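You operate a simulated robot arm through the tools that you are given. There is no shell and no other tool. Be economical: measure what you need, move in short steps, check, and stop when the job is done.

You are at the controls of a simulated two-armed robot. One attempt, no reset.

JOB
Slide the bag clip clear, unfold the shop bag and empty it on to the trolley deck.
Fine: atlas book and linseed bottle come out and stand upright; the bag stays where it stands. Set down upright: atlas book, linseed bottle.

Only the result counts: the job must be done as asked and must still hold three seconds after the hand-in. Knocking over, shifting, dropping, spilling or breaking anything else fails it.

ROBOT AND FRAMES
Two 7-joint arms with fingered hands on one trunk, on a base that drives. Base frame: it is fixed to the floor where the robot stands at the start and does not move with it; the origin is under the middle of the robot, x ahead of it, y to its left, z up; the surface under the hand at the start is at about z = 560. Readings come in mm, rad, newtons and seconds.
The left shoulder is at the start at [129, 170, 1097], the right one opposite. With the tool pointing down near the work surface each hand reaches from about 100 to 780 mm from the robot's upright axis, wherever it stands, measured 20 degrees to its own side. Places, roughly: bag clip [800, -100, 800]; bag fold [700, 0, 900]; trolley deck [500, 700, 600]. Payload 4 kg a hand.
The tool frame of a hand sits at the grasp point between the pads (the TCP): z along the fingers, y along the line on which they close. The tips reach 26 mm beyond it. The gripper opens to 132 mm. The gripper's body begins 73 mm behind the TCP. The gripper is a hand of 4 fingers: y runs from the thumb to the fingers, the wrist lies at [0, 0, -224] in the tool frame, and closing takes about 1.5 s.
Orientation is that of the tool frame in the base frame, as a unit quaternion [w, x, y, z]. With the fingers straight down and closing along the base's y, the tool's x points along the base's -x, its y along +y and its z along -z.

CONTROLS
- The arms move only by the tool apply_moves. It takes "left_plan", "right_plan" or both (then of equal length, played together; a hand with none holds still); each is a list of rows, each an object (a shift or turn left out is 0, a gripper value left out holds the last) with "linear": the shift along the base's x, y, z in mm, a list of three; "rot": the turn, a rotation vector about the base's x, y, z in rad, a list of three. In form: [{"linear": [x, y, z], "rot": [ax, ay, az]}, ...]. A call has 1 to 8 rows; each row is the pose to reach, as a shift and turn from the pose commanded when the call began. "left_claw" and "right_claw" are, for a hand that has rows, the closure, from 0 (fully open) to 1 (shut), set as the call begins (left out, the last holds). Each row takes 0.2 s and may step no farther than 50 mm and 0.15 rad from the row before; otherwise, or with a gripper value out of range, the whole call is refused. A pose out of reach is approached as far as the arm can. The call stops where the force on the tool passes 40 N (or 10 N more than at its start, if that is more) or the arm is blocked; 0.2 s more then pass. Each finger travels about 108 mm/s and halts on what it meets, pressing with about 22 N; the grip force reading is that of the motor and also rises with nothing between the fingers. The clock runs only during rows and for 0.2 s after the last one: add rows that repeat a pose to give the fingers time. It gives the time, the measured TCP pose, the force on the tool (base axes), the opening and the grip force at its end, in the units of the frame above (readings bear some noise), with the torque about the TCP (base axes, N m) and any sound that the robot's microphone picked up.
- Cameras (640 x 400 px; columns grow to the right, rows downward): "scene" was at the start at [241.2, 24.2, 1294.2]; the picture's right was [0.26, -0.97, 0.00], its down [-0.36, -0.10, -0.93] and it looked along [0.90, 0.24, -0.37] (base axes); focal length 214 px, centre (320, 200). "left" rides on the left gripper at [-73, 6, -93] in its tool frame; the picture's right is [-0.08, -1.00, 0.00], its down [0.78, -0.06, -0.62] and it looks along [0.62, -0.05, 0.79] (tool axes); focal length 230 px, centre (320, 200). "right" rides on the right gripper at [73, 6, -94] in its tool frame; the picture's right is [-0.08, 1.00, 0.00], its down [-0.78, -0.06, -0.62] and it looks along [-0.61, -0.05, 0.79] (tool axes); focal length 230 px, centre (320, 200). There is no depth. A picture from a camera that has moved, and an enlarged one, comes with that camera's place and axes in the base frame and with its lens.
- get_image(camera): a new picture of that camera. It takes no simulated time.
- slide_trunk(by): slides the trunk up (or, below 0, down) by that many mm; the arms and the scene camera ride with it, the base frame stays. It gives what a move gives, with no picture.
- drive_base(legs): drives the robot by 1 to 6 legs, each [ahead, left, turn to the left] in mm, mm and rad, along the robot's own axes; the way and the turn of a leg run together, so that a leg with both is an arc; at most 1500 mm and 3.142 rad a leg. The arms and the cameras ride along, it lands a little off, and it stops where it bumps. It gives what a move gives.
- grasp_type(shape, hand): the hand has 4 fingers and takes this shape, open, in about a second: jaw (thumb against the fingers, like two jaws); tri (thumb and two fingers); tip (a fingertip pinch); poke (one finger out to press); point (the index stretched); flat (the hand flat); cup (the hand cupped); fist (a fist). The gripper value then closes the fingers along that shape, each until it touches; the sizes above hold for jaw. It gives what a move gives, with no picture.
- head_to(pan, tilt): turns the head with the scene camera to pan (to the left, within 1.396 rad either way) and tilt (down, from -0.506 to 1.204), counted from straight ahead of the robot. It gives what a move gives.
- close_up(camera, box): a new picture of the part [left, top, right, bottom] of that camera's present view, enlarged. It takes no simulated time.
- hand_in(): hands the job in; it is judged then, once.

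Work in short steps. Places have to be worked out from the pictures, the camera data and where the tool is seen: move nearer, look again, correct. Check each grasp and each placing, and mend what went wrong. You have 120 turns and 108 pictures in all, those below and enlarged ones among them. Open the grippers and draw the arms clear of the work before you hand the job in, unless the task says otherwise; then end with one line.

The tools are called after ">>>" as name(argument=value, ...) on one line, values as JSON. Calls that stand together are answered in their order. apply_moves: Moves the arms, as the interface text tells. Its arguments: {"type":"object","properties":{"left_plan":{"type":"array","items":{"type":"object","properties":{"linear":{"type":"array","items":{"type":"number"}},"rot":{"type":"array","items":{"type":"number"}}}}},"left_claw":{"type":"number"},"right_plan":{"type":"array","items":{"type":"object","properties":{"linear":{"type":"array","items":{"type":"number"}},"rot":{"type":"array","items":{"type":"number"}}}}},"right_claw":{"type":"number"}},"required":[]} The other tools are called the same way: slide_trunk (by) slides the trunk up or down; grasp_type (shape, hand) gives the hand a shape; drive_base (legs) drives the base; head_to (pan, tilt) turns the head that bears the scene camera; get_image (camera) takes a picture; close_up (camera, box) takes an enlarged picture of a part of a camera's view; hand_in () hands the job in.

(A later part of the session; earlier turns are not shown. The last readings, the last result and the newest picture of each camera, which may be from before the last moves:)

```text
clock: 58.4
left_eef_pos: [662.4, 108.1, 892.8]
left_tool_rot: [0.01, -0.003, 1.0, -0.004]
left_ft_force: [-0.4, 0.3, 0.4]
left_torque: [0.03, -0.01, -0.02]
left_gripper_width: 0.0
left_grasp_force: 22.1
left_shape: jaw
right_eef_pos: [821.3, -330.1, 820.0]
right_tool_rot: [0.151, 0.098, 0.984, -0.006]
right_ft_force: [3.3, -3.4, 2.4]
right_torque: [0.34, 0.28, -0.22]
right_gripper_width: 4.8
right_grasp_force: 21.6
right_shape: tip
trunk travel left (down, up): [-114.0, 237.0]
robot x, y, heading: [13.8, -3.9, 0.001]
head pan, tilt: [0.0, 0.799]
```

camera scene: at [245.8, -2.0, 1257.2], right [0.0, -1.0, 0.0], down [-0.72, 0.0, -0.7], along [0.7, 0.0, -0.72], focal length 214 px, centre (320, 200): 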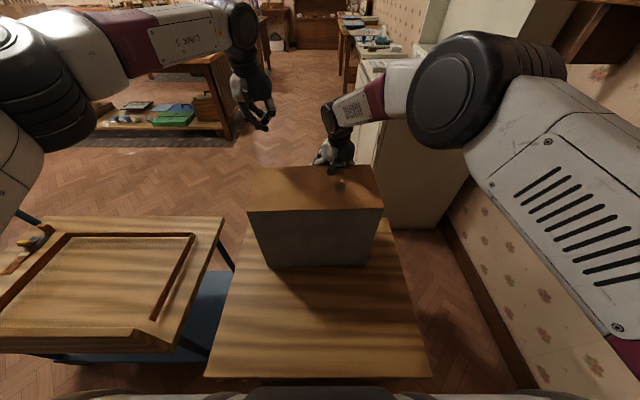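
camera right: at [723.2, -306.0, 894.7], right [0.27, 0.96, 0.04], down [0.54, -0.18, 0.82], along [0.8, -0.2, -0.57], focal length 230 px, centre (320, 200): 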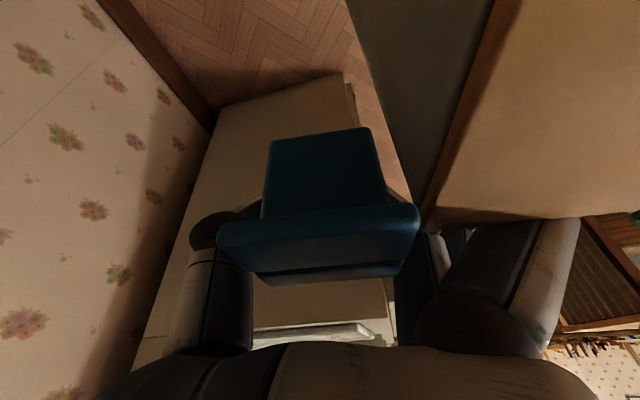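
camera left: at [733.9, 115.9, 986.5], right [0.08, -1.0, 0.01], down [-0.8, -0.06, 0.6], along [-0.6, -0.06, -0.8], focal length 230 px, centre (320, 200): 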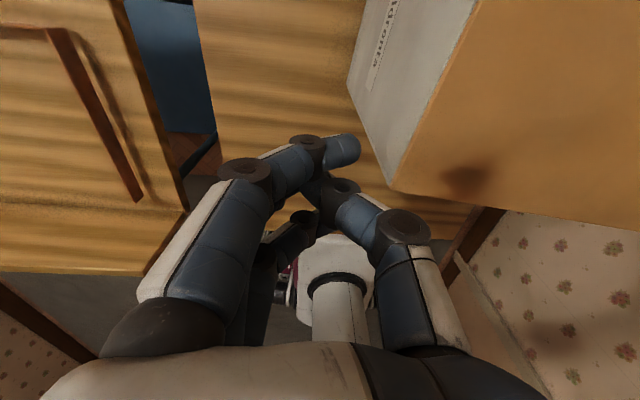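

The force changed clearly, so the clip is connected to the bag's slider. I'll open the right hand slowly and see whether the clip stays.

>>> apply_moves(right_plan=[{"linear": [0, 0, 3]}, {"linear": [0, 0, 3]}, {"linear": [0, 0, 3]}, {"linear": [0, 0, 3]}], right_claw=0.6)

>>> get_image(camera="right")

>>> close_up(camera="scene", box=[220, 140, 420, 290])

```text
clock: 59.4
left_eef_pos: [661.4, 108.4, 892.3]
left_tool_rot: [0.009, -0.002, 1.0, -0.005]
left_ft_force: [0.3, 0.3, -0.3]
left_torque: [0.03, 0.01, 0.02]
left_gripper_width: 0.0
left_grasp_force: 22.2
left_shape: jaw
right_eef_pos: [820.2, -329.3, 821.9]
right_tool_rot: [0.149, 0.099, 0.984, -0.006]
right_ft_force: [2.4, -1.4, -1.1]
right_torque: [0.03, 0.08, -0.07]
right_gripper_width: 52.3
right_grasp_force: 0.0
right_shape: tip
trunk travel left (down, up): [-114.0, 237.0]
robot x, y, heading: [13.3, -2.2, 0.005]
head pan, tilt: [0.0, 0.799]
```

```text
48 pictures are left
camera right: at [723.8, -304.9, 889.9], right [0.27, 0.96, 0.04], down [0.54, -0.19, 0.82], along [0.8, -0.2, -0.57], focal length 230 px, centre (320, 200)
```

right: 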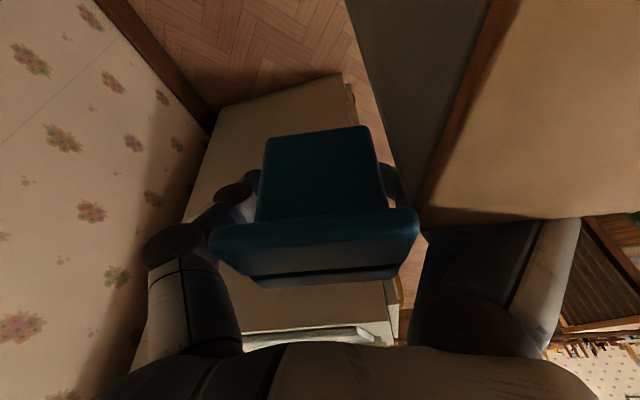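

```text
2.67 times, centred on (320, 215) of scene
camera zoom: at [245.2, -1.8, 1257.3], right [0.0, -1.0, 0.0], down [-0.72, 0.0, -0.7], along [0.7, 0.0, -0.72], focal length 572 px, centre (320, 160)
```

zoom: 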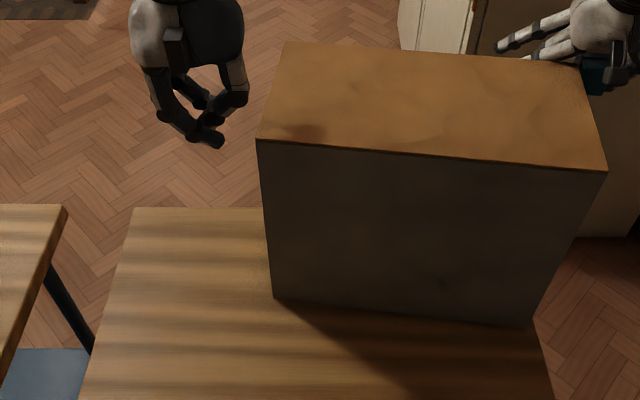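

The clip stays put on its slider. Now I'll raise the right hand straight up and away.

>>> apply_moves(right_plan=[{"linear": [6, 0, 10]}, {"linear": [6, 0, 40]}, {"linear": [6, 0, 80]}, {"linear": [6, 0, 125]}, {"linear": [-10, 0, 160], "rot": [0, 0.1, 0.1]}, {"linear": [-40, 0, 190], "rot": [0, 0.2, 0.2]}, {"linear": [-80, 0, 200], "rot": [0, 0.3, 0.2]}, {"linear": [-125, 0, 200], "rot": [0, 0.3, 0.2]}])

>>> get_image(camera="scene")

>>> get_image(camera="right")

```text
clock: 61.2
left_eef_pos: [660.1, 107.2, 893.3]
left_tool_rot: [0.011, -0.003, 1.0, -0.005]
left_ft_force: [-0.1, -0.8, 0.4]
left_torque: [0.0, -0.04, 0.0]
left_gripper_width: 0.0
left_grasp_force: 22.3
left_shape: jaw
right_eef_pos: [695.0, -330.0, 1021.9]
right_tool_rot: [0.002, -0.003, 1.0, -0.006]
right_ft_force: [-0.7, 0.0, -0.5]
right_torque: [-0.03, 0.01, 0.02]
right_gripper_width: 51.9
right_grasp_force: 0.0
right_shape: tip
trunk travel left (down, up): [-114.0, 237.0]
robot x, y, heading: [12.6, -0.8, 0.002]
head pan, tilt: [0.0, 0.799]
```

```text
46 pictures are left
camera scene: at [243.0, -1.8, 1258.1], right [0.0, -1.0, 0.0], down [-0.72, 0.0, -0.7], along [0.7, 0.0, -0.72], focal length 214 px, centre (320, 200)
```

scene: 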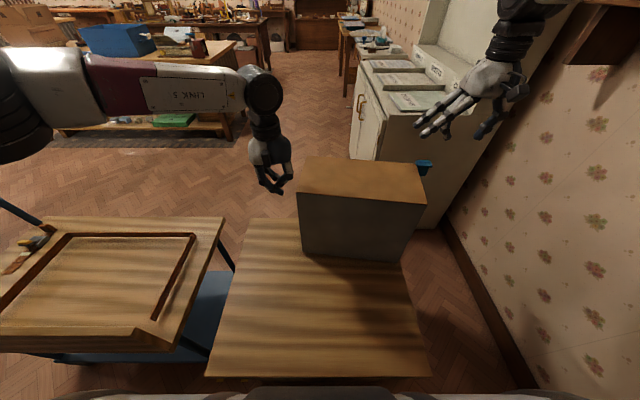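

```text
45 pictures are left
camera right: at [618.3, -322.6, 1117.1], right [0.07, 1.0, -0.01], down [0.78, -0.05, 0.62], along [0.62, -0.05, -0.78], focal length 230 px, centre (320, 200)
```

right: 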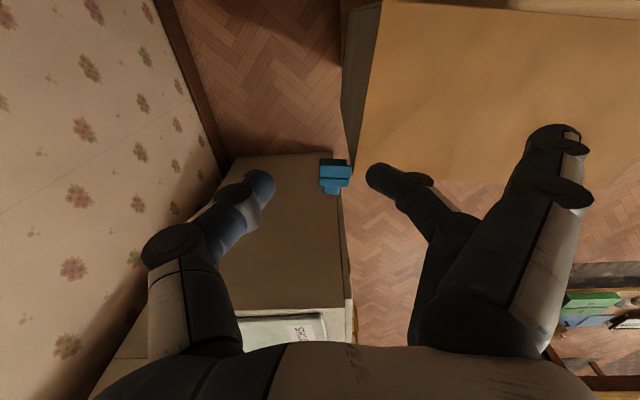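

The clip is hanging clear at the bag's right. The bag is now displaced by about (+50,-130) mm and yawed -0.1, which I'll fix. First I'll inspect the lid edge for how it opens.

>>> close_up(camera="right", box=[300, 0, 500, 200])

>>> close_up(camera="scene", box=[280, 145, 440, 270])

```text
2.00 times, centred on (400, 100) of right
camera zoom: at [618.3, -322.6, 1117.1], right [0.07, 1.0, -0.01], down [0.78, -0.05, 0.62], along [0.62, -0.05, -0.78], focal length 460 px, centre (160, 400)
```

zoom: 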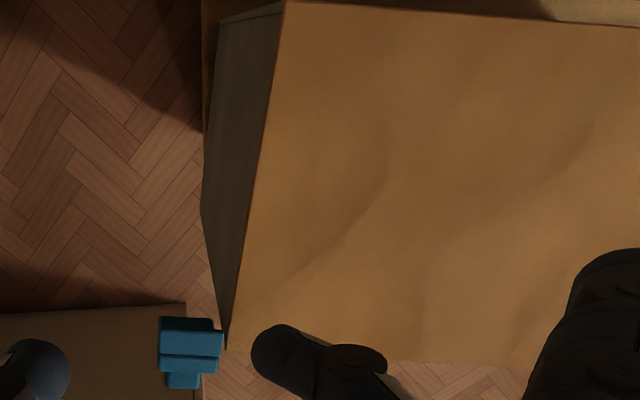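

```text
3.20 times, centred on (360, 208) of scene
camera zoom: at [243.0, -1.8, 1258.1], right [0.0, -1.0, 0.0], down [-0.72, 0.0, -0.7], along [0.7, 0.0, -0.72], focal length 686 px, centre (192, 176)
```

zoom: 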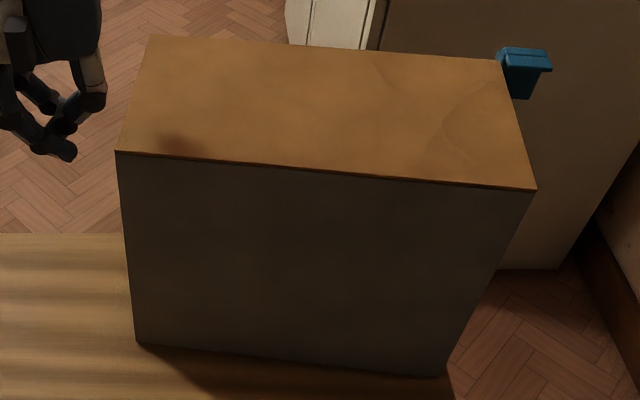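

I need to know whether the lid overhangs the walls. I'll zoom the left camera onto the lid's left edge and front corner.

>>> close_up(camera="left", box=[340, 100, 500, 200])

```text
4.00 times, centred on (420, 150) of left
camera zoom: at [732.2, 115.7, 989.2], right [0.08, -1.0, 0.01], down [-0.8, -0.06, 0.6], along [-0.6, -0.06, -0.8], focal length 920 px, centre (-80, 400)
```

zoom: 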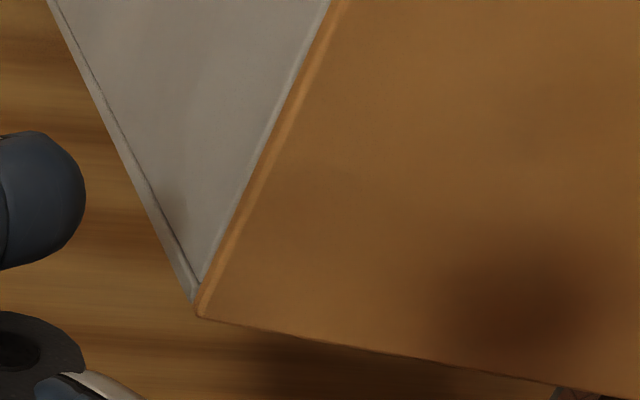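

The lid looks flush with the walls. Before opening it, I'll bring the bag back: both hands flat, squeezing it between the left and right walls at low height, then carrying it home. First the hands move to the sides and change shape.

>>> apply_moves(left_plan=[{"linear": [0, 25, 25]}, {"linear": [20, 55, 50]}, {"linear": [40, 85, 60]}, {"linear": [60, 105, 60]}, {"linear": [60, 105, 60]}], right_plan=[{"linear": [5, -30, 0]}, {"linear": [10, -60, 0]}, {"linear": [10, -95, 0]}, {"linear": [10, -125, 0]}, {"linear": [10, -125, -20]}])

>>> grasp_type(hand="left", shape="flat")

>>> grasp_type(hand="right", shape="flat")

>>> get_image(camera="left")

>>> get_image(camera="scene")

```text
clock: 62.4
left_eef_pos: [722.5, 213.1, 953.7]
left_tool_rot: [0.009, -0.003, 1.0, -0.004]
left_ft_force: [1.0, 0.2, 0.7]
left_torque: [-0.01, -0.02, 0.02]
left_gripper_width: 0.0
left_grasp_force: 22.6
left_shape: jaw
right_eef_pos: [704.9, -454.1, 999.9]
right_tool_rot: [0.0, -0.001, 1.0, -0.006]
right_ft_force: [0.5, 0.5, -0.5]
right_torque: [-0.02, 0.03, -0.02]
right_gripper_width: 52.2
right_grasp_force: 0.1
right_shape: tip
trunk travel left (down, up): [-114.0, 237.0]
robot x, y, heading: [13.1, -5.6, -0.0]
head pan, tilt: [0.0, 0.799]
```

```text
clock: 63.3
left_eef_pos: [721.3, 213.2, 953.4]
left_tool_rot: [0.01, -0.003, 1.0, -0.005]
left_ft_force: [-0.4, -1.0, 0.1]
left_torque: [-0.06, 0.0, 0.01]
left_gripper_width: 126.0
left_grasp_force: 0.1
left_shape: flat
right_eef_pos: [704.5, -453.2, 1002.2]
right_tool_rot: [0.001, -0.002, 1.0, -0.005]
right_ft_force: [0.2, -0.2, 0.2]
right_torque: [0.01, 0.01, 0.0]
right_gripper_width: 52.2
right_grasp_force: 0.0
right_shape: tip
trunk travel left (down, up): [-114.0, 237.0]
robot x, y, heading: [13.5, -5.1, 0.001]
head pan, tilt: [0.0, 0.799]
```

```text
clock: 64.2
left_eef_pos: [722.1, 212.1, 953.2]
left_tool_rot: [0.008, -0.002, 1.0, -0.004]
left_ft_force: [0.5, -0.5, 0.5]
left_torque: [-0.01, -0.05, -0.03]
left_gripper_width: 126.2
left_grasp_force: 0.1
left_shape: flat
right_eef_pos: [705.6, -454.5, 1001.3]
right_tool_rot: [0.001, -0.002, 1.0, -0.006]
right_ft_force: [-0.4, -0.5, 0.0]
right_torque: [0.01, 0.02, -0.01]
right_gripper_width: 0.1
right_grasp_force: 0.0
right_shape: flat
trunk travel left (down, up): [-114.0, 237.0]
robot x, y, heading: [14.4, 2.9, -0.003]
head pan, tilt: [0.0, 0.799]
```

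```text
41 pictures are left
camera left: at [793.7, 221.1, 1047.8], right [0.08, -1.0, 0.01], down [-0.8, -0.06, 0.6], along [-0.6, -0.06, -0.8], focal length 230 px, centre (320, 200)
```

left: 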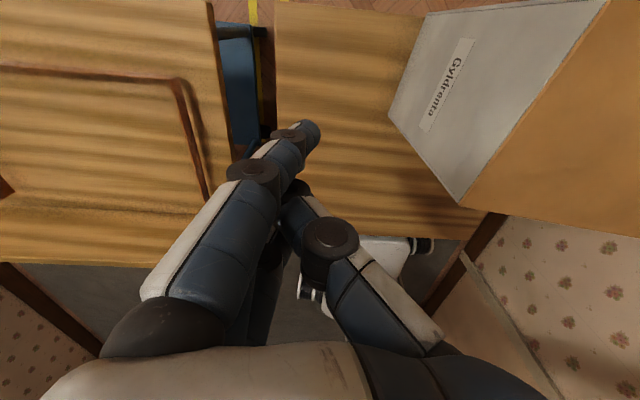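

```text
40 pictures are left
camera scene: at [245.0, -1.6, 1257.4], right [0.0, -1.0, 0.0], down [-0.72, 0.0, -0.7], along [0.7, 0.0, -0.72], focal length 214 px, centre (320, 200)
```

scene: 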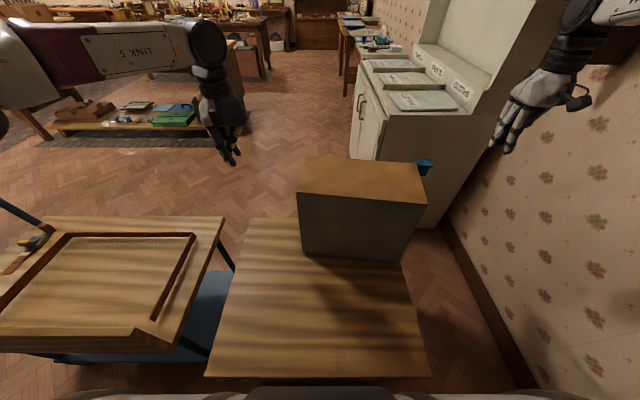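

Flat hands look good. I'll lower both beside the bag to z≈735.

>>> apply_moves(left_plan=[{"linear": [0, 0, -40]}, {"linear": [0, 0, -80]}, {"linear": [0, 0, -120]}, {"linear": [0, 0, -160]}, {"linear": [0, 0, -200]}, {"linear": [0, 0, -218]}, {"linear": [0, -30, -218]}], right_plan=[{"linear": [0, 0, -45]}, {"linear": [0, 0, -90]}, {"linear": [0, 0, -135]}, {"linear": [0, 0, -180]}, {"linear": [0, 0, -225]}, {"linear": [0, 0, -266]}, {"linear": [0, 30, -266]}])

>>> apply_moves(left_plan=[{"linear": [0, -15, 0]}, {"linear": [0, -30, 0]}, {"linear": [0, -40, 0]}, {"linear": [0, -40, 0]}], right_plan=[{"linear": [0, 20, 0]}, {"linear": [0, 40, 0]}, {"linear": [0, 60, 0]}, {"linear": [0, 60, 0]}])

>>> get_image(camera="scene")

```text
clock: 65.8
left_eef_pos: [721.7, 183.1, 735.9]
left_tool_rot: [0.01, -0.002, 1.0, -0.004]
left_ft_force: [0.0, -0.6, 0.3]
left_torque: [-0.01, -0.01, 0.0]
left_gripper_width: 126.0
left_grasp_force: 0.2
left_shape: flat
right_eef_pos: [706.0, -423.8, 735.3]
right_tool_rot: [0.002, -0.001, 1.0, -0.007]
right_ft_force: [-0.3, -0.8, -0.2]
right_torque: [-0.03, -0.01, 0.01]
right_gripper_width: 0.1
right_grasp_force: 0.1
right_shape: flat
trunk travel left (down, up): [-114.0, 237.0]
robot x, y, heading: [14.2, -7.9, 0.005]
head pan, tilt: [0.0, 0.799]
```

```text
clock: 66.8
left_eef_pos: [721.8, 142.4, 734.0]
left_tool_rot: [0.008, -0.002, 1.0, -0.004]
left_ft_force: [-0.6, 0.6, 0.0]
left_torque: [0.02, 0.03, 0.03]
left_gripper_width: 126.2
left_grasp_force: 0.1
left_shape: flat
right_eef_pos: [706.8, -362.2, 735.3]
right_tool_rot: [0.001, -0.002, 1.0, -0.006]
right_ft_force: [0.6, 0.0, -0.3]
right_torque: [0.01, 0.01, -0.02]
right_gripper_width: 0.0
right_grasp_force: 0.0
right_shape: flat
trunk travel left (down, up): [-114.0, 237.0]
robot x, y, heading: [15.0, -4.4, 0.002]
head pan, tilt: [0.0, 0.799]
```

```text
39 pictures are left
camera scene: at [245.0, -1.7, 1257.4], right [0.0, -1.0, 0.0], down [-0.72, 0.0, -0.7], along [0.7, 0.0, -0.72], focal length 214 px, centre (320, 200)
```

scene: 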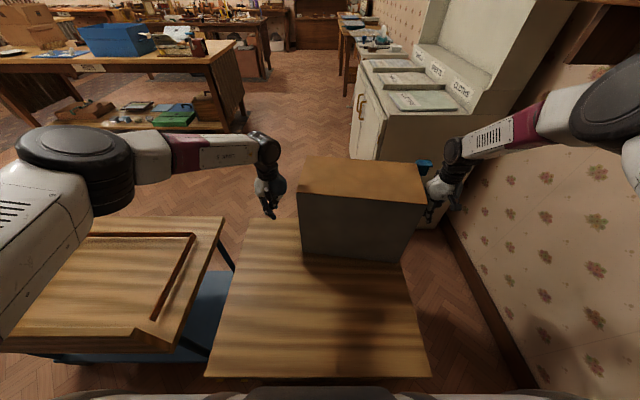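

Both are close. I'll advance in smaller steps to contact.

>>> apply_moves(left_plan=[{"linear": [0, -10, 0]}, {"linear": [0, -20, 0]}, {"linear": [0, -20, 0]}], right_plan=[{"linear": [0, 10, 0]}, {"linear": [0, 20, 0]}, {"linear": [0, 20, 0]}])

>>> apply_moves(left_plan=[{"linear": [0, -6, 0]}, {"linear": [0, -12, 0]}, {"linear": [0, -12, 0]}], right_plan=[{"linear": [0, 6, 0]}, {"linear": [0, 12, 0]}, {"linear": [0, 12, 0]}])

```text
clock: 67.6
left_eef_pos: [721.2, 123.5, 733.8]
left_tool_rot: [0.009, -0.003, 1.0, -0.004]
left_ft_force: [0.5, 0.0, -0.2]
left_torque: [-0.01, -0.02, 0.0]
left_gripper_width: 126.1
left_grasp_force: 0.0
left_shape: flat
right_eef_pos: [706.7, -342.6, 735.8]
right_tool_rot: [0.0, -0.002, 1.0, -0.007]
right_ft_force: [0.3, 0.1, -0.4]
right_torque: [-0.02, -0.01, -0.01]
right_gripper_width: 0.0
right_grasp_force: 0.0
right_shape: flat
trunk travel left (down, up): [-114.0, 237.0]
robot x, y, heading: [11.2, -1.9, 0.005]
head pan, tilt: [0.0, 0.799]
```

```text
clock: 68.4
left_eef_pos: [722.0, 111.2, 735.0]
left_tool_rot: [0.009, -0.003, 1.0, -0.004]
left_ft_force: [0.9, 0.2, -0.7]
left_torque: [-0.02, 0.0, -0.01]
left_gripper_width: 126.1
left_grasp_force: 0.0
left_shape: flat
right_eef_pos: [704.6, -331.7, 735.7]
right_tool_rot: [0.001, -0.002, 1.0, -0.005]
right_ft_force: [0.5, -1.7, 0.4]
right_torque: [0.21, -0.06, -0.03]
right_gripper_width: 0.3
right_grasp_force: 0.1
right_shape: flat
trunk travel left (down, up): [-114.0, 237.0]
robot x, y, heading: [14.7, -0.6, -0.006]
head pan, tilt: [0.0, 0.799]
```

The right hand touches the wall; the left isn't there yet. I'll close the left until the squeeze builds.

>>> apply_moves(left_plan=[{"linear": [0, -6, 0]}, {"linear": [0, -12, 0]}, {"linear": [0, -12, 0]}], right_plan=[{"linear": [0, 2, 0]}, {"linear": [0, 4, 0]}, {"linear": [0, 4, 0]}])

>>> apply_moves(left_plan=[{"linear": [0, -4, 0]}, {"linear": [0, -8, 0]}, {"linear": [0, -8, 0]}], right_plan=[{"linear": [0, 2, 0]}, {"linear": [0, 4, 0]}, {"linear": [0, 4, 0]}])

```text
clock: 69.2
left_eef_pos: [721.5, 100.5, 734.9]
left_tool_rot: [0.01, -0.004, 1.0, -0.004]
left_ft_force: [-0.8, 12.7, 1.0]
left_torque: [-1.34, -0.13, -0.12]
left_gripper_width: 126.1
left_grasp_force: 0.1
left_shape: flat
right_eef_pos: [705.4, -329.6, 735.5]
right_tool_rot: [0.001, -0.002, 1.0, -0.007]
right_ft_force: [-0.1, -15.3, 0.7]
right_torque: [1.65, 0.04, -0.09]
right_gripper_width: 0.0
right_grasp_force: 0.1
right_shape: flat
trunk travel left (down, up): [-114.0, 237.0]
robot x, y, heading: [9.9, -1.0, -0.002]
head pan, tilt: [0.0, 0.799]
```

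```text
clock: 69.7
left_eef_pos: [723.9, 101.1, 735.4]
left_tool_rot: [0.011, -0.007, 1.0, -0.001]
left_ft_force: [-1.6, 9.8, 1.6]
left_torque: [-1.07, -0.17, -0.11]
left_gripper_width: 126.1
left_grasp_force: 0.1
left_shape: flat
right_eef_pos: [705.9, -329.2, 736.4]
right_tool_rot: [0.002, 0.0, 1.0, -0.009]
right_ft_force: [0.0, -8.1, 0.5]
right_torque: [0.95, -0.02, -0.08]
right_gripper_width: 0.0
right_grasp_force: 0.1
right_shape: flat
trunk travel left (down, up): [-114.0, 237.0]
robot x, y, heading: [17.8, -0.6, 0.008]
head pan, tilt: [0.0, 0.799]
stopped in row 2 (left hand): the force on the tool passed its limit at 44 N (the readings are from after the stop); the commanded pose is now the measured one
```

Squeezing works (about 10 N). I'll add a little squeeze and try a small lift to see the load.

>>> apply_moves(left_plan=[{"linear": [0, -3, 0]}, {"linear": [0, -3, 4]}, {"linear": [0, -3, 8]}, {"linear": [0, -3, 8]}], right_plan=[{"linear": [0, 3, 0]}, {"linear": [0, 3, 4]}, {"linear": [0, 3, 8]}, {"linear": [0, 3, 8]}])

>>> close_up(camera="scene", box=[240, 140, 460, 280])

```text
clock: 70.6
left_eef_pos: [725.7, 101.4, 740.5]
left_tool_rot: [0.008, -0.009, 1.0, 0.002]
left_ft_force: [-0.7, 8.0, -3.2]
left_torque: [-0.68, -0.04, -0.05]
left_gripper_width: 126.0
left_grasp_force: 0.1
left_shape: flat
right_eef_pos: [706.3, -331.2, 742.8]
right_tool_rot: [0.0, 0.001, 1.0, -0.012]
right_ft_force: [-1.4, -7.7, -1.8]
right_torque: [0.7, -0.06, 0.01]
right_gripper_width: 0.1
right_grasp_force: 0.1
right_shape: flat
trunk travel left (down, up): [-114.0, 237.0]
robot x, y, heading: [16.8, -5.8, 0.002]
head pan, tilt: [0.0, 0.799]
stopped in row 4 (right hand): the force on the tool passed its limit at 41 N (the readings are from after the stop); the commanded pose is now the measured one
```

```text
2.86 times, centred on (350, 210) of scene
camera zoom: at [245.5, -1.6, 1257.3], right [0.0, -1.0, 0.0], down [-0.72, 0.0, -0.7], along [0.7, 0.0, -0.72], focal length 613 px, centre (234, 171)
```

zoom: 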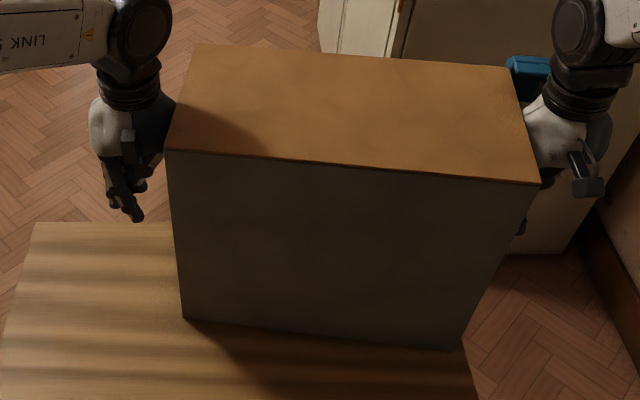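

Now I'll translate both hands together: +y with a little -x.

>>> apply_moves(left_plan=[{"linear": [-5, 12, 0]}, {"linear": [-10, 24, 0]}, {"linear": [-15, 36, 0]}, {"linear": [-20, 48, 0]}, {"linear": [-20, 48, 0]}], right_plan=[{"linear": [-5, 14, 0]}, {"linear": [-10, 26, 0]}, {"linear": [-15, 38, 0]}, {"linear": [-20, 50, 0]}, {"linear": [-20, 50, 0]}])

>>> close_up(camera="scene", box=[240, 140, 460, 280])

```text
clock: 71.8
left_eef_pos: [704.8, 149.2, 741.3]
left_tool_rot: [0.009, -0.009, 1.0, 0.002]
left_ft_force: [0.3, 27.0, -3.8]
left_torque: [-2.71, 0.04, -0.1]
left_gripper_width: 126.1
left_grasp_force: 0.2
left_shape: flat
right_eef_pos: [685.0, -280.9, 742.6]
right_tool_rot: [0.0, 0.002, 1.0, -0.012]
right_ft_force: [-1.0, -27.5, -4.5]
right_torque: [2.65, -0.08, -0.11]
right_gripper_width: 0.0
right_grasp_force: 0.0
right_shape: flat
trunk travel left (down, up): [-114.0, 237.0]
robot x, y, heading: [12.1, -2.9, 0.0]
head pan, tilt: [0.0, 0.799]
```

```text
2.86 times, centred on (350, 210) of scene
camera zoom: at [245.7, -1.5, 1257.2], right [0.0, -1.0, 0.0], down [-0.72, 0.0, -0.7], along [0.7, 0.0, -0.72], focal length 613 px, centre (234, 171)
```

zoom: 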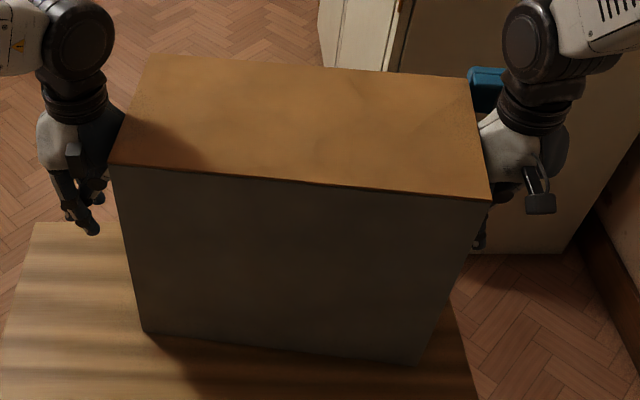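

The bag moves nicely with the hands. Remaining correction is about (-37,+69) mm and +0.125 rad, so I'll move both hands with that rotation built in.

>>> apply_moves(left_plan=[{"linear": [-11, 11, 0], "rot": [0, 0, 0.02]}, {"linear": [-22, 22, 0], "rot": [0, 0, 0.04]}, {"linear": [-33, 33, 0], "rot": [0, 0, 0.06]}, {"linear": [-44, 45, 0], "rot": [0, 0, 0.085]}, {"linear": [-55, 57, 0], "rot": [0, 0, 0.105]}, {"linear": [-64, 68, 0], "rot": [0, 0, 0.125]}, {"linear": [-64, 68, 0], "rot": [0, 0, 0.125]}], right_plan=[{"linear": [-2, 11, 0], "rot": [0, 0, 0.02]}, {"linear": [-4, 22, 0], "rot": [0, 0, 0.04]}, {"linear": [-6, 33, 0], "rot": [0, 0, 0.06]}, {"linear": [-7, 45, 0], "rot": [0, 0, 0.085]}, {"linear": [-9, 57, 0], "rot": [0, 0, 0.105]}, {"linear": [-10, 68, 0], "rot": [0, 0, 0.125]}, {"linear": [-10, 68, 0], "rot": [0, 0, 0.125]}])

>>> close_up(camera="scene", box=[220, 140, 440, 280])

```text
clock: 73.4
left_eef_pos: [640.0, 216.7, 740.7]
left_tool_rot: [0.008, -0.071, 0.997, 0.002]
left_ft_force: [-3.5, 28.7, -5.2]
left_torque: [-2.89, -0.32, -0.11]
left_gripper_width: 126.0
left_grasp_force: 0.0
left_shape: flat
right_eef_pos: [676.3, -211.7, 741.8]
right_tool_rot: [0.001, -0.061, 0.998, -0.012]
right_ft_force: [2.7, -28.6, -3.2]
right_torque: [2.84, 0.25, -0.13]
right_gripper_width: 0.0
right_grasp_force: 0.0
right_shape: flat
trunk travel left (down, up): [-114.0, 237.0]
robot x, y, heading: [11.7, -3.2, -0.001]
head pan, tilt: [0.0, 0.799]
```

```text
2.86 times, centred on (330, 210) of scene
camera zoom: at [245.8, -1.5, 1257.2], right [0.0, -1.0, 0.0], down [-0.72, 0.0, -0.7], along [0.7, 0.0, -0.72], focal length 613 px, centre (291, 171)
```

zoom: 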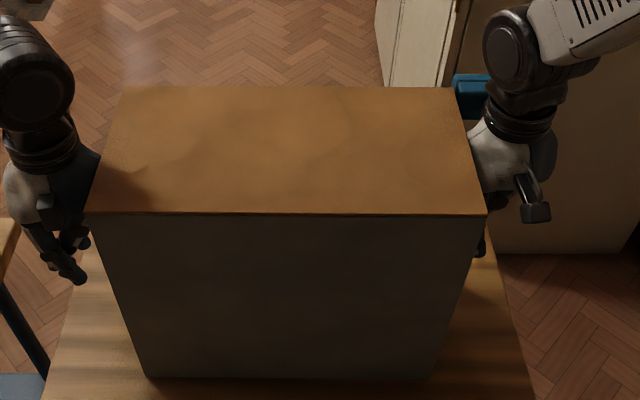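

x and yaw are back to the original; y needs about +12 mm more. Then I'll release both hands outward.

>>> apply_moves(left_plan=[{"linear": [0, 6, 0]}, {"linear": [0, 12, 0]}, {"linear": [0, 12, 0]}, {"linear": [0, 18, -4]}, {"linear": [0, 40, -4]}, {"linear": [0, 65, 10]}, {"linear": [0, 65, 50]}], right_plan=[{"linear": [0, 6, 0]}, {"linear": [0, 12, 0]}, {"linear": [0, 12, 0]}, {"linear": [0, 6, -4]}, {"linear": [0, -20, -4]}, {"linear": [0, -60, 10]}, {"linear": [0, -90, 40]}])

>>> get_image(camera="scene")

```text
clock: 75.0
left_eef_pos: [639.8, 280.8, 793.3]
left_tool_rot: [0.01, -0.069, 0.998, 0.002]
left_ft_force: [0.3, -0.6, 1.0]
left_torque: [-0.01, 0.0, 0.01]
left_gripper_width: 126.0
left_grasp_force: 0.1
left_shape: flat
right_eef_pos: [673.9, -302.4, 785.1]
right_tool_rot: [0.001, -0.063, 0.998, -0.011]
right_ft_force: [-0.8, -0.3, 0.3]
right_torque: [0.01, 0.0, -0.03]
right_gripper_width: 0.0
right_grasp_force: 0.2
right_shape: flat
trunk travel left (down, up): [-114.0, 237.0]
robot x, y, heading: [11.3, 0.3, 0.005]
head pan, tilt: [0.0, 0.799]
```

```text
35 pictures are left
camera scene: at [243.3, -2.1, 1258.1], right [0.0, -1.0, 0.0], down [-0.72, 0.0, -0.7], along [0.7, 0.0, -0.72], focal length 214 px, centre (320, 200)
```

scene: 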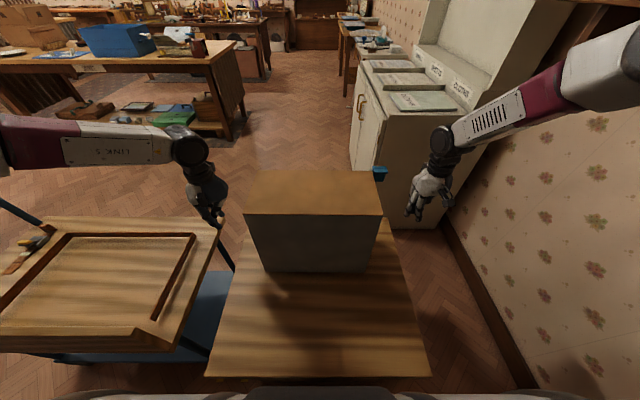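

The bag matches its original place exactly. Now I'll look closely at the lid's right edge with the right camera, which is near lid level.

>>> get_image(camera="right")

```text
34 pictures are left
camera right: at [598.5, -303.5, 878.8], right [-0.05, 1.0, -0.02], down [0.78, 0.05, 0.62], along [0.62, 0.01, -0.78], focal length 230 px, centre (320, 200)
```

right: 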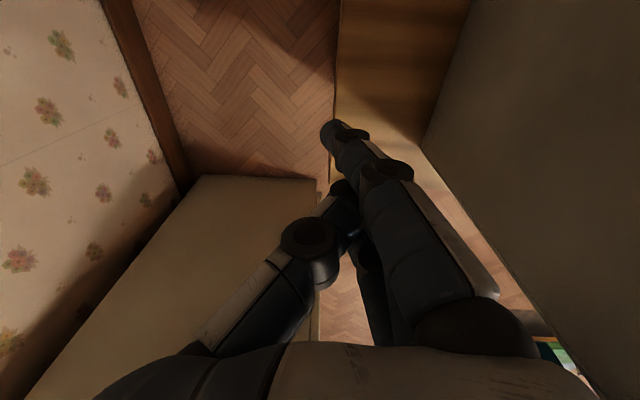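

I'll open the lid by squeezing its side edges between the two palms (bulge of each palm just at lid height) and lifting along the hinge arc about the front edge. First I'll position both hands at x≈672, z≈766, clear of the clip.

>>> apply_moves(left_plan=[{"linear": [16, 0, -10], "rot": [0, 0, -0.06]}, {"linear": [32, -10, -20], "rot": [0, 0, -0.13]}, {"linear": [32, -25, -27], "rot": [0, 0, -0.13]}, {"linear": [32, -38, -27], "rot": [0, 0, -0.13]}, {"linear": [32, -38, -27], "rot": [0, 0, -0.13]}], right_plan=[{"linear": [0, 10, -7], "rot": [0, 0, -0.06]}, {"linear": [0, 35, -14], "rot": [0, 0, -0.13]}, {"linear": [0, 60, -19], "rot": [0, 0, -0.13]}, {"linear": [0, 82, -19], "rot": [0, 0, -0.13]}, {"linear": [0, 82, -19], "rot": [0, 0, -0.13]}])

>>> apply_moves(left_plan=[{"linear": [0, -5, 0]}, {"linear": [0, -10, 0]}, {"linear": [0, -10, 0]}], right_plan=[{"linear": [0, 5, 0]}, {"linear": [0, 10, 0]}, {"linear": [0, 10, 0]}])

>>> close_up(camera="scene", box=[200, 130, 440, 280])

```text
clock: 76.2
left_eef_pos: [673.3, 242.3, 764.5]
left_tool_rot: [0.01, -0.005, 1.0, 0.0]
left_ft_force: [0.5, -0.5, 0.6]
left_torque: [0.0, -0.01, -0.04]
left_gripper_width: 126.3
left_grasp_force: 0.1
left_shape: flat
right_eef_pos: [675.3, -219.2, 763.9]
right_tool_rot: [0.0, 0.003, 1.0, -0.011]
right_ft_force: [0.5, -0.5, 0.4]
right_torque: [-0.02, 0.0, 0.01]
right_gripper_width: 0.0
right_grasp_force: 0.1
right_shape: flat
trunk travel left (down, up): [-114.0, 237.0]
robot x, y, heading: [13.1, -2.5, -0.0]
head pan, tilt: [0.0, 0.799]
```

```text
clock: 77.0
left_eef_pos: [672.5, 232.9, 764.4]
left_tool_rot: [0.01, -0.005, 1.0, 0.0]
left_ft_force: [-0.2, -0.4, 0.1]
left_torque: [-0.02, 0.05, -0.02]
left_gripper_width: 126.2
left_grasp_force: 0.0
left_shape: flat
right_eef_pos: [675.3, -208.8, 764.1]
right_tool_rot: [0.0, 0.002, 1.0, -0.011]
right_ft_force: [-0.3, 0.6, 0.0]
right_torque: [-0.01, 0.01, 0.01]
right_gripper_width: 0.0
right_grasp_force: 0.1
right_shape: flat
trunk travel left (down, up): [-114.0, 237.0]
robot x, y, heading: [15.5, -2.8, -0.001]
head pan, tilt: [0.0, 0.799]
```

```text
2.67 times, centred on (320, 205) of scene
camera zoom: at [245.0, -1.5, 1257.4], right [0.0, -1.0, 0.0], down [-0.72, 0.0, -0.7], along [0.7, 0.0, -0.72], focal length 572 px, centre (320, 187)
```

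zoom: 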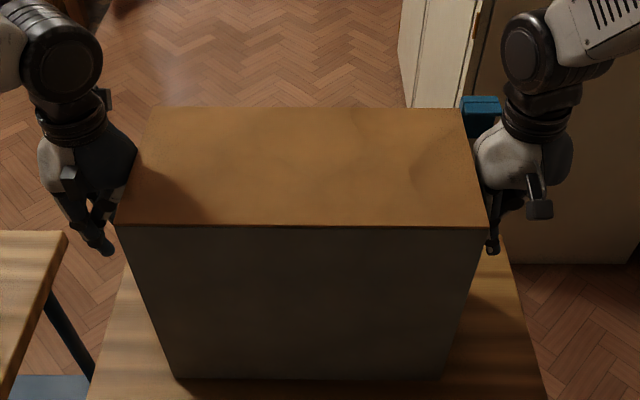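

Nearly touching. I'll close in with small steps to about 25 N.

>>> apply_moves(left_plan=[{"linear": [0, -2, 0]}, {"linear": [0, -4, 0]}, {"linear": [0, -6, 0]}, {"linear": [0, -6, 0]}], right_plan=[{"linear": [0, 2, 0]}, {"linear": [0, 4, 0]}, {"linear": [0, 6, 0]}, {"linear": [0, 6, 0]}])

```text
clock: 78.0
left_eef_pos: [672.2, 227.4, 763.4]
left_tool_rot: [0.01, -0.006, 1.0, 0.001]
left_ft_force: [0.4, 4.4, 0.4]
left_torque: [-0.54, -0.01, -0.03]
left_gripper_width: 126.2
left_grasp_force: 0.0
left_shape: flat
right_eef_pos: [675.8, -202.0, 764.5]
right_tool_rot: [0.001, 0.004, 1.0, -0.011]
right_ft_force: [-0.1, 0.0, -0.6]
right_torque: [0.0, 0.01, 0.01]
right_gripper_width: 0.0
right_grasp_force: 0.0
right_shape: flat
trunk travel left (down, up): [-114.0, 237.0]
robot x, y, heading: [10.0, -4.1, -0.002]
head pan, tilt: [0.0, 0.799]
```

>>> apply_moves(right_plan=[{"linear": [0, 2, 0]}, {"linear": [0, 4, 0]}, {"linear": [0, 6, 0]}, {"linear": [0, 6, 0]}])

```text
clock: 79.0
left_eef_pos: [671.9, 226.7, 764.7]
left_tool_rot: [0.009, -0.006, 1.0, 0.001]
left_ft_force: [-0.7, 13.5, 0.6]
left_torque: [-1.39, -0.02, -0.06]
left_gripper_width: 126.1
left_grasp_force: 0.1
left_shape: flat
right_eef_pos: [676.6, -199.4, 764.2]
right_tool_rot: [0.001, 0.004, 1.0, -0.01]
right_ft_force: [-0.1, -18.8, 4.6]
right_torque: [1.83, 0.03, 0.0]
right_gripper_width: 0.0
right_grasp_force: 0.1
right_shape: flat
trunk travel left (down, up): [-114.0, 237.0]
robot x, y, heading: [10.5, -0.1, 0.002]
head pan, tilt: [0.0, 0.799]
```

Squeeze is on at 14–19 N, with contact levers putting it right at lid height. I'll lift 16 mm along the arc and look.

>>> apply_moves(left_plan=[{"linear": [0, -1, 4]}, {"linear": [-1, -1, 8]}, {"linear": [-1, -1, 12]}, {"linear": [-2, -1, 16]}, {"linear": [-2, -1, 16]}], right_plan=[{"linear": [0, 1, 4]}, {"linear": [-1, 1, 8]}, {"linear": [-1, 1, 12]}, {"linear": [-2, 1, 16]}, {"linear": [-2, 1, 16]}])

>>> close_up(camera="scene", box=[200, 130, 440, 280])

```text
clock: 80.2
left_eef_pos: [670.3, 227.0, 779.9]
left_tool_rot: [0.009, -0.007, 1.0, 0.002]
left_ft_force: [-0.3, 28.5, -4.8]
left_torque: [-2.57, -0.29, -0.25]
left_gripper_width: 125.9
left_grasp_force: 0.0
left_shape: flat
right_eef_pos: [674.4, -197.1, 779.2]
right_tool_rot: [-0.001, 0.004, 1.0, -0.011]
right_ft_force: [0.6, -31.0, 1.6]
right_torque: [2.54, -0.06, 0.01]
right_gripper_width: 0.0
right_grasp_force: 0.0
right_shape: flat
trunk travel left (down, up): [-114.0, 237.0]
robot x, y, heading: [12.6, -3.8, 0.003]
head pan, tilt: [0.0, 0.799]
```

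```text
2.67 times, centred on (320, 205) of scene
camera zoom: at [245.2, -1.4, 1257.4], right [0.0, -1.0, 0.0], down [-0.72, 0.0, -0.7], along [0.7, 0.0, -0.72], focal length 572 px, centre (320, 187)
```

zoom: 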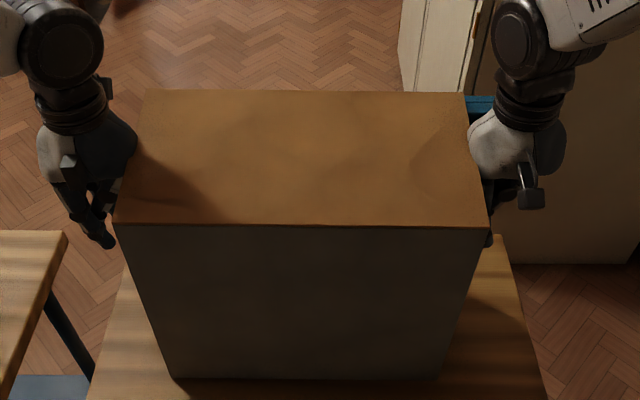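

The lid's back edge is rising while the bag stays put. I'll continue along the arc to about 57°.

>>> apply_moves(left_plan=[{"linear": [-3, 0, 11]}, {"linear": [-6, 0, 21]}, {"linear": [-10, 0, 30]}, {"linear": [-15, 0, 38]}, {"linear": [-21, 0, 45]}, {"linear": [-27, 0, 52]}, {"linear": [-35, 0, 58]}, {"linear": [-42, 0, 64]}], right_plan=[{"linear": [-3, 0, 11]}, {"linear": [-6, 0, 21]}, {"linear": [-10, 0, 30]}, {"linear": [-15, 0, 38]}, {"linear": [-21, 0, 45]}, {"linear": [-27, 0, 52]}, {"linear": [-35, 0, 58]}, {"linear": [-42, 0, 64]}])

>>> get_image(camera="scene")

```text
clock: 82.0
left_eef_pos: [628.5, 227.0, 844.6]
left_tool_rot: [0.01, -0.006, 1.0, 0.002]
left_ft_force: [-0.3, 22.1, -4.4]
left_torque: [-1.82, -0.14, -0.06]
left_gripper_width: 125.8
left_grasp_force: 0.0
left_shape: flat
right_eef_pos: [630.6, -195.8, 845.6]
right_tool_rot: [0.001, 0.003, 1.0, -0.011]
right_ft_force: [1.5, -22.0, 2.0]
right_torque: [1.78, -0.09, -0.05]
right_gripper_width: 0.0
right_grasp_force: 0.1
right_shape: flat
trunk travel left (down, up): [-114.0, 237.0]
robot x, y, heading: [12.6, -2.5, 0.003]
head pan, tilt: [0.0, 0.799]
```

```text
31 pictures are left
camera scene: at [245.1, -1.5, 1257.5], right [0.0, -1.0, 0.0], down [-0.72, 0.0, -0.7], along [0.7, 0.0, -0.72], focal length 214 px, centre (320, 200)
```

scene: 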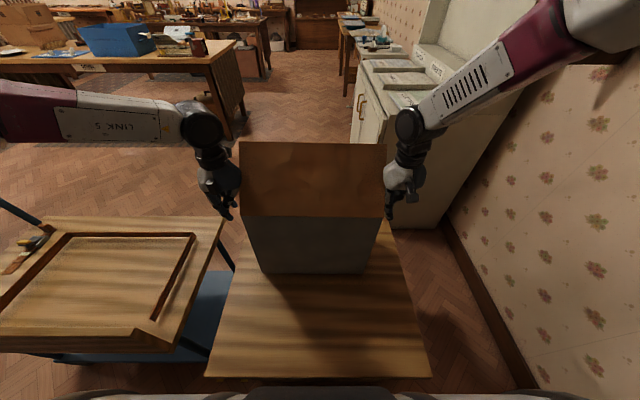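

Working well. I'll continue past vertical.

>>> apply_moves(left_plan=[{"linear": [-9, 0, 5]}, {"linear": [-17, 0, 9]}, {"linear": [-26, 0, 12]}, {"linear": [-35, 0, 14]}, {"linear": [-54, 0, 15]}, {"linear": [-73, 0, 13]}, {"linear": [-91, 0, 7]}, {"linear": [-107, 0, -3]}], right_plan=[{"linear": [-9, 0, 5]}, {"linear": [-17, 0, 9]}, {"linear": [-26, 0, 12]}, {"linear": [-35, 0, 14]}, {"linear": [-54, 0, 15]}, {"linear": [-73, 0, 13]}, {"linear": [-91, 0, 7]}, {"linear": [-107, 0, -3]}])

>>> get_image(camera="scene")

```text
clock: 83.8
left_eef_pos: [522.0, 225.2, 841.1]
left_tool_rot: [0.009, -0.005, 1.0, 0.001]
left_ft_force: [-1.5, 12.8, -2.2]
left_torque: [-1.13, -0.1, -0.02]
left_gripper_width: 126.2
left_grasp_force: 0.1
left_shape: flat
right_eef_pos: [523.5, -195.8, 840.9]
right_tool_rot: [0.0, 0.004, 1.0, -0.01]
right_ft_force: [1.1, -10.2, 2.7]
right_torque: [0.77, 0.12, -0.08]
right_gripper_width: 0.1
right_grasp_force: 0.0
right_shape: flat
trunk travel left (down, up): [-114.0, 237.0]
robot x, y, heading: [10.4, 0.4, -0.001]
head pan, tilt: [0.0, 0.799]
```

```text
30 pictures are left
camera scene: at [244.8, -0.9, 1257.4], right [0.0, -1.0, 0.0], down [-0.72, 0.0, -0.7], along [0.7, 0.0, -0.72], focal length 214 px, centre (320, 200)
```

scene: 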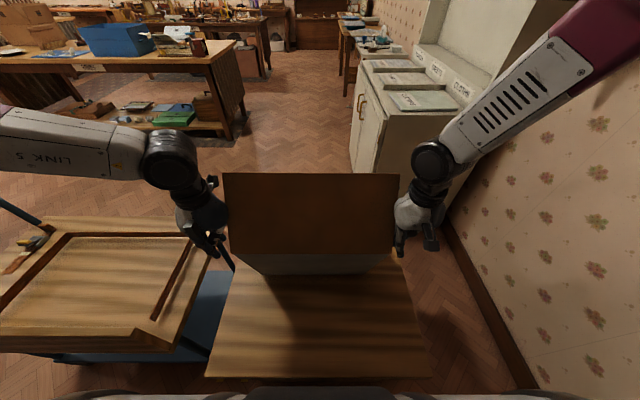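

Past vertical. I'll lower it gently toward flat on the near side.

>>> apply_moves(left_plan=[{"linear": [-7, 0, -7]}, {"linear": [-14, 0, -13]}, {"linear": [-20, 0, -20]}, {"linear": [-25, 0, -28]}, {"linear": [-29, 0, -36]}, {"linear": [-33, 0, -45]}, {"linear": [-36, 0, -55]}, {"linear": [-38, 0, -64]}], right_plan=[{"linear": [-7, 0, -7]}, {"linear": [-14, 0, -13]}, {"linear": [-20, 0, -20]}, {"linear": [-25, 0, -28]}, {"linear": [-29, 0, -36]}, {"linear": [-33, 0, -45]}, {"linear": [-36, 0, -55]}, {"linear": [-38, 0, -64]}])

>>> get_image(camera="scene")

```text
clock: 85.6
left_eef_pos: [483.3, 227.1, 776.9]
left_tool_rot: [0.01, -0.006, 1.0, 0.001]
left_ft_force: [-1.9, 20.6, 2.3]
left_torque: [-1.97, -0.14, 0.03]
left_gripper_width: 126.1
left_grasp_force: 0.0
left_shape: flat
right_eef_pos: [487.1, -195.3, 777.9]
right_tool_rot: [0.001, 0.004, 1.0, -0.011]
right_ft_force: [-0.6, -15.2, 5.8]
right_torque: [1.0, -0.09, -0.05]
right_gripper_width: 0.0
right_grasp_force: 0.0
right_shape: flat
trunk travel left (down, up): [-114.0, 237.0]
robot x, y, heading: [8.0, -2.2, 0.003]
head pan, tilt: [0.0, 0.799]
```

```text
29 pictures are left
camera scene: at [244.2, -0.7, 1257.7], right [0.0, -1.0, 0.0], down [-0.72, 0.0, -0.7], along [0.7, 0.0, -0.72], focal length 214 px, centre (320, 200)
```

scene: 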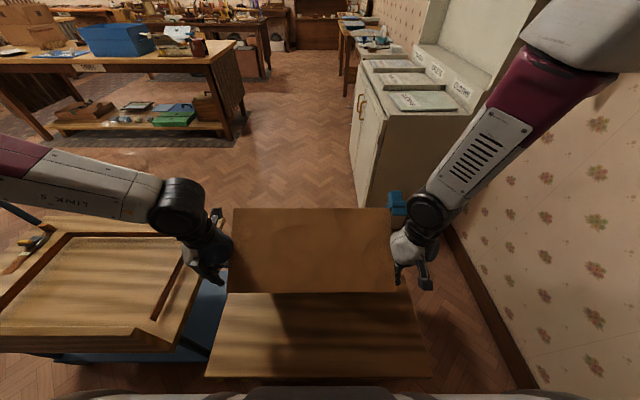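

The hinge row in the pictures shows the bag itself has been tipping toward me, so the lid reached its stop. I'll retrace the path immediately.

>>> apply_moves(left_plan=[{"linear": [2, 0, 9]}, {"linear": [5, 0, 19]}, {"linear": [9, 0, 28]}, {"linear": [13, 0, 36]}, {"linear": [18, 0, 44]}, {"linear": [24, 0, 51]}, {"linear": [31, 0, 57]}, {"linear": [38, 0, 64]}], right_plan=[{"linear": [2, 0, 9]}, {"linear": [5, 0, 19]}, {"linear": [9, 0, 28]}, {"linear": [13, 0, 36]}, {"linear": [18, 0, 44]}, {"linear": [24, 0, 51]}, {"linear": [31, 0, 57]}, {"linear": [38, 0, 64]}])

>>> apply_moves(left_plan=[{"linear": [8, 0, 5]}, {"linear": [16, 0, 10]}, {"linear": [25, 0, 13]}, {"linear": [34, 0, 16]}, {"linear": [43, 0, 17]}, {"linear": [53, 0, 18]}, {"linear": [53, 0, 18]}], right_plan=[{"linear": [8, 0, 5]}, {"linear": [16, 0, 10]}, {"linear": [25, 0, 13]}, {"linear": [34, 0, 16]}, {"linear": [43, 0, 17]}, {"linear": [53, 0, 18]}, {"linear": [53, 0, 18]}])

>>> get_image(camera="scene")

```text
clock: 87.4
left_eef_pos: [522.4, 227.0, 841.7]
left_tool_rot: [0.01, -0.006, 1.0, 0.001]
left_ft_force: [-0.1, 14.4, -2.6]
left_torque: [-1.16, -0.04, 0.03]
left_gripper_width: 125.9
left_grasp_force: 0.1
left_shape: flat
right_eef_pos: [525.7, -196.7, 841.3]
right_tool_rot: [0.001, 0.003, 1.0, -0.01]
right_ft_force: [0.4, -14.2, 0.1]
right_torque: [0.71, -0.01, -0.07]
right_gripper_width: 0.2
right_grasp_force: 0.0
right_shape: flat
trunk travel left (down, up): [-114.0, 237.0]
robot x, y, heading: [12.3, -1.4, 0.003]
head pan, tilt: [0.0, 0.799]
```

```text
clock: 89.0
left_eef_pos: [574.6, 227.1, 860.0]
left_tool_rot: [0.009, -0.006, 1.0, 0.001]
left_ft_force: [-1.2, 13.8, -2.0]
left_torque: [-1.16, -0.09, 0.01]
left_gripper_width: 126.3
left_grasp_force: 0.0
left_shape: flat
right_eef_pos: [577.5, -195.0, 859.0]
right_tool_rot: [0.0, 0.003, 1.0, -0.01]
right_ft_force: [-1.0, -12.8, -1.8]
right_torque: [0.48, -0.04, 0.06]
right_gripper_width: 0.1
right_grasp_force: 0.1
right_shape: flat
trunk travel left (down, up): [-114.0, 237.0]
robot x, y, heading: [14.0, 1.1, 0.001]
head pan, tilt: [0.0, 0.799]
```

```text
28 pictures are left
camera scene: at [245.1, -1.3, 1257.4], right [0.0, -1.0, 0.0], down [-0.72, 0.0, -0.7], along [0.7, 0.0, -0.72], focal length 214 px, centre (320, 200)
```

scene: 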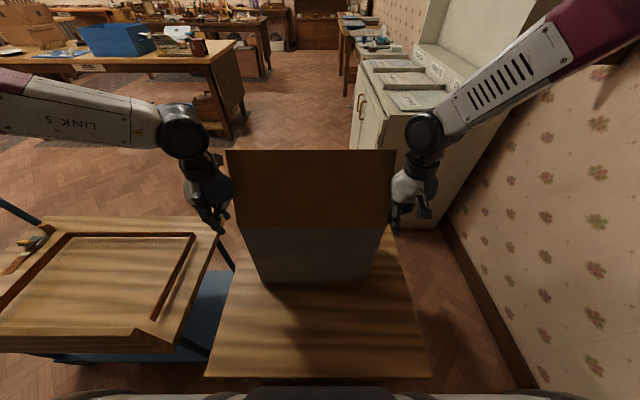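

Working out the geometry: the lid is stuck at about 60° relative and the bag is being carried slightly by the lid. I'll move the hands back to the earlier pose, where the bag stood in place with the lid at 60°.

>>> apply_moves(left_plan=[{"linear": [9, 0, -2]}, {"linear": [18, 0, -4]}, {"linear": [27, 0, -7]}, {"linear": [36, 0, -10]}, {"linear": [45, 0, -13]}, {"linear": [53, 0, -16]}, {"linear": [53, 0, -16]}], right_plan=[{"linear": [9, 0, -2]}, {"linear": [18, 0, -4]}, {"linear": [27, 0, -7]}, {"linear": [36, 0, -10]}, {"linear": [45, 0, -13]}, {"linear": [53, 0, -16]}, {"linear": [53, 0, -16]}])

>>> get_image(camera="scene")

```text
clock: 90.6
left_eef_pos: [627.5, 226.0, 842.2]
left_tool_rot: [0.01, -0.005, 1.0, 0.001]
left_ft_force: [-0.7, 13.7, -1.7]
left_torque: [-1.17, -0.06, 0.01]
left_gripper_width: 126.1
left_grasp_force: 0.0
left_shape: flat
right_eef_pos: [630.9, -196.3, 841.4]
right_tool_rot: [0.0, 0.004, 1.0, -0.011]
right_ft_force: [-2.9, -12.3, -0.4]
right_torque: [0.55, -0.17, 0.1]
right_gripper_width: 0.0
right_grasp_force: 0.1
right_shape: flat
trunk travel left (down, up): [-114.0, 237.0]
robot x, y, heading: [15.3, -3.8, 0.002]
head pan, tilt: [0.0, 0.799]
```

```text
27 pictures are left
camera scene: at [244.9, -1.3, 1257.4], right [0.0, -1.0, 0.0], down [-0.72, 0.0, -0.7], along [0.7, 0.0, -0.72], focal length 214 px, centre (320, 200)
```

scene: 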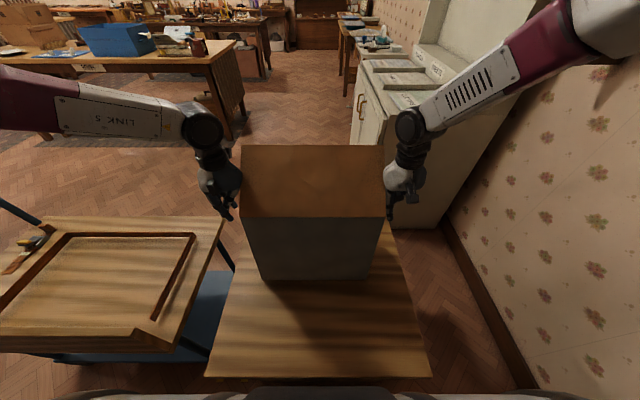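

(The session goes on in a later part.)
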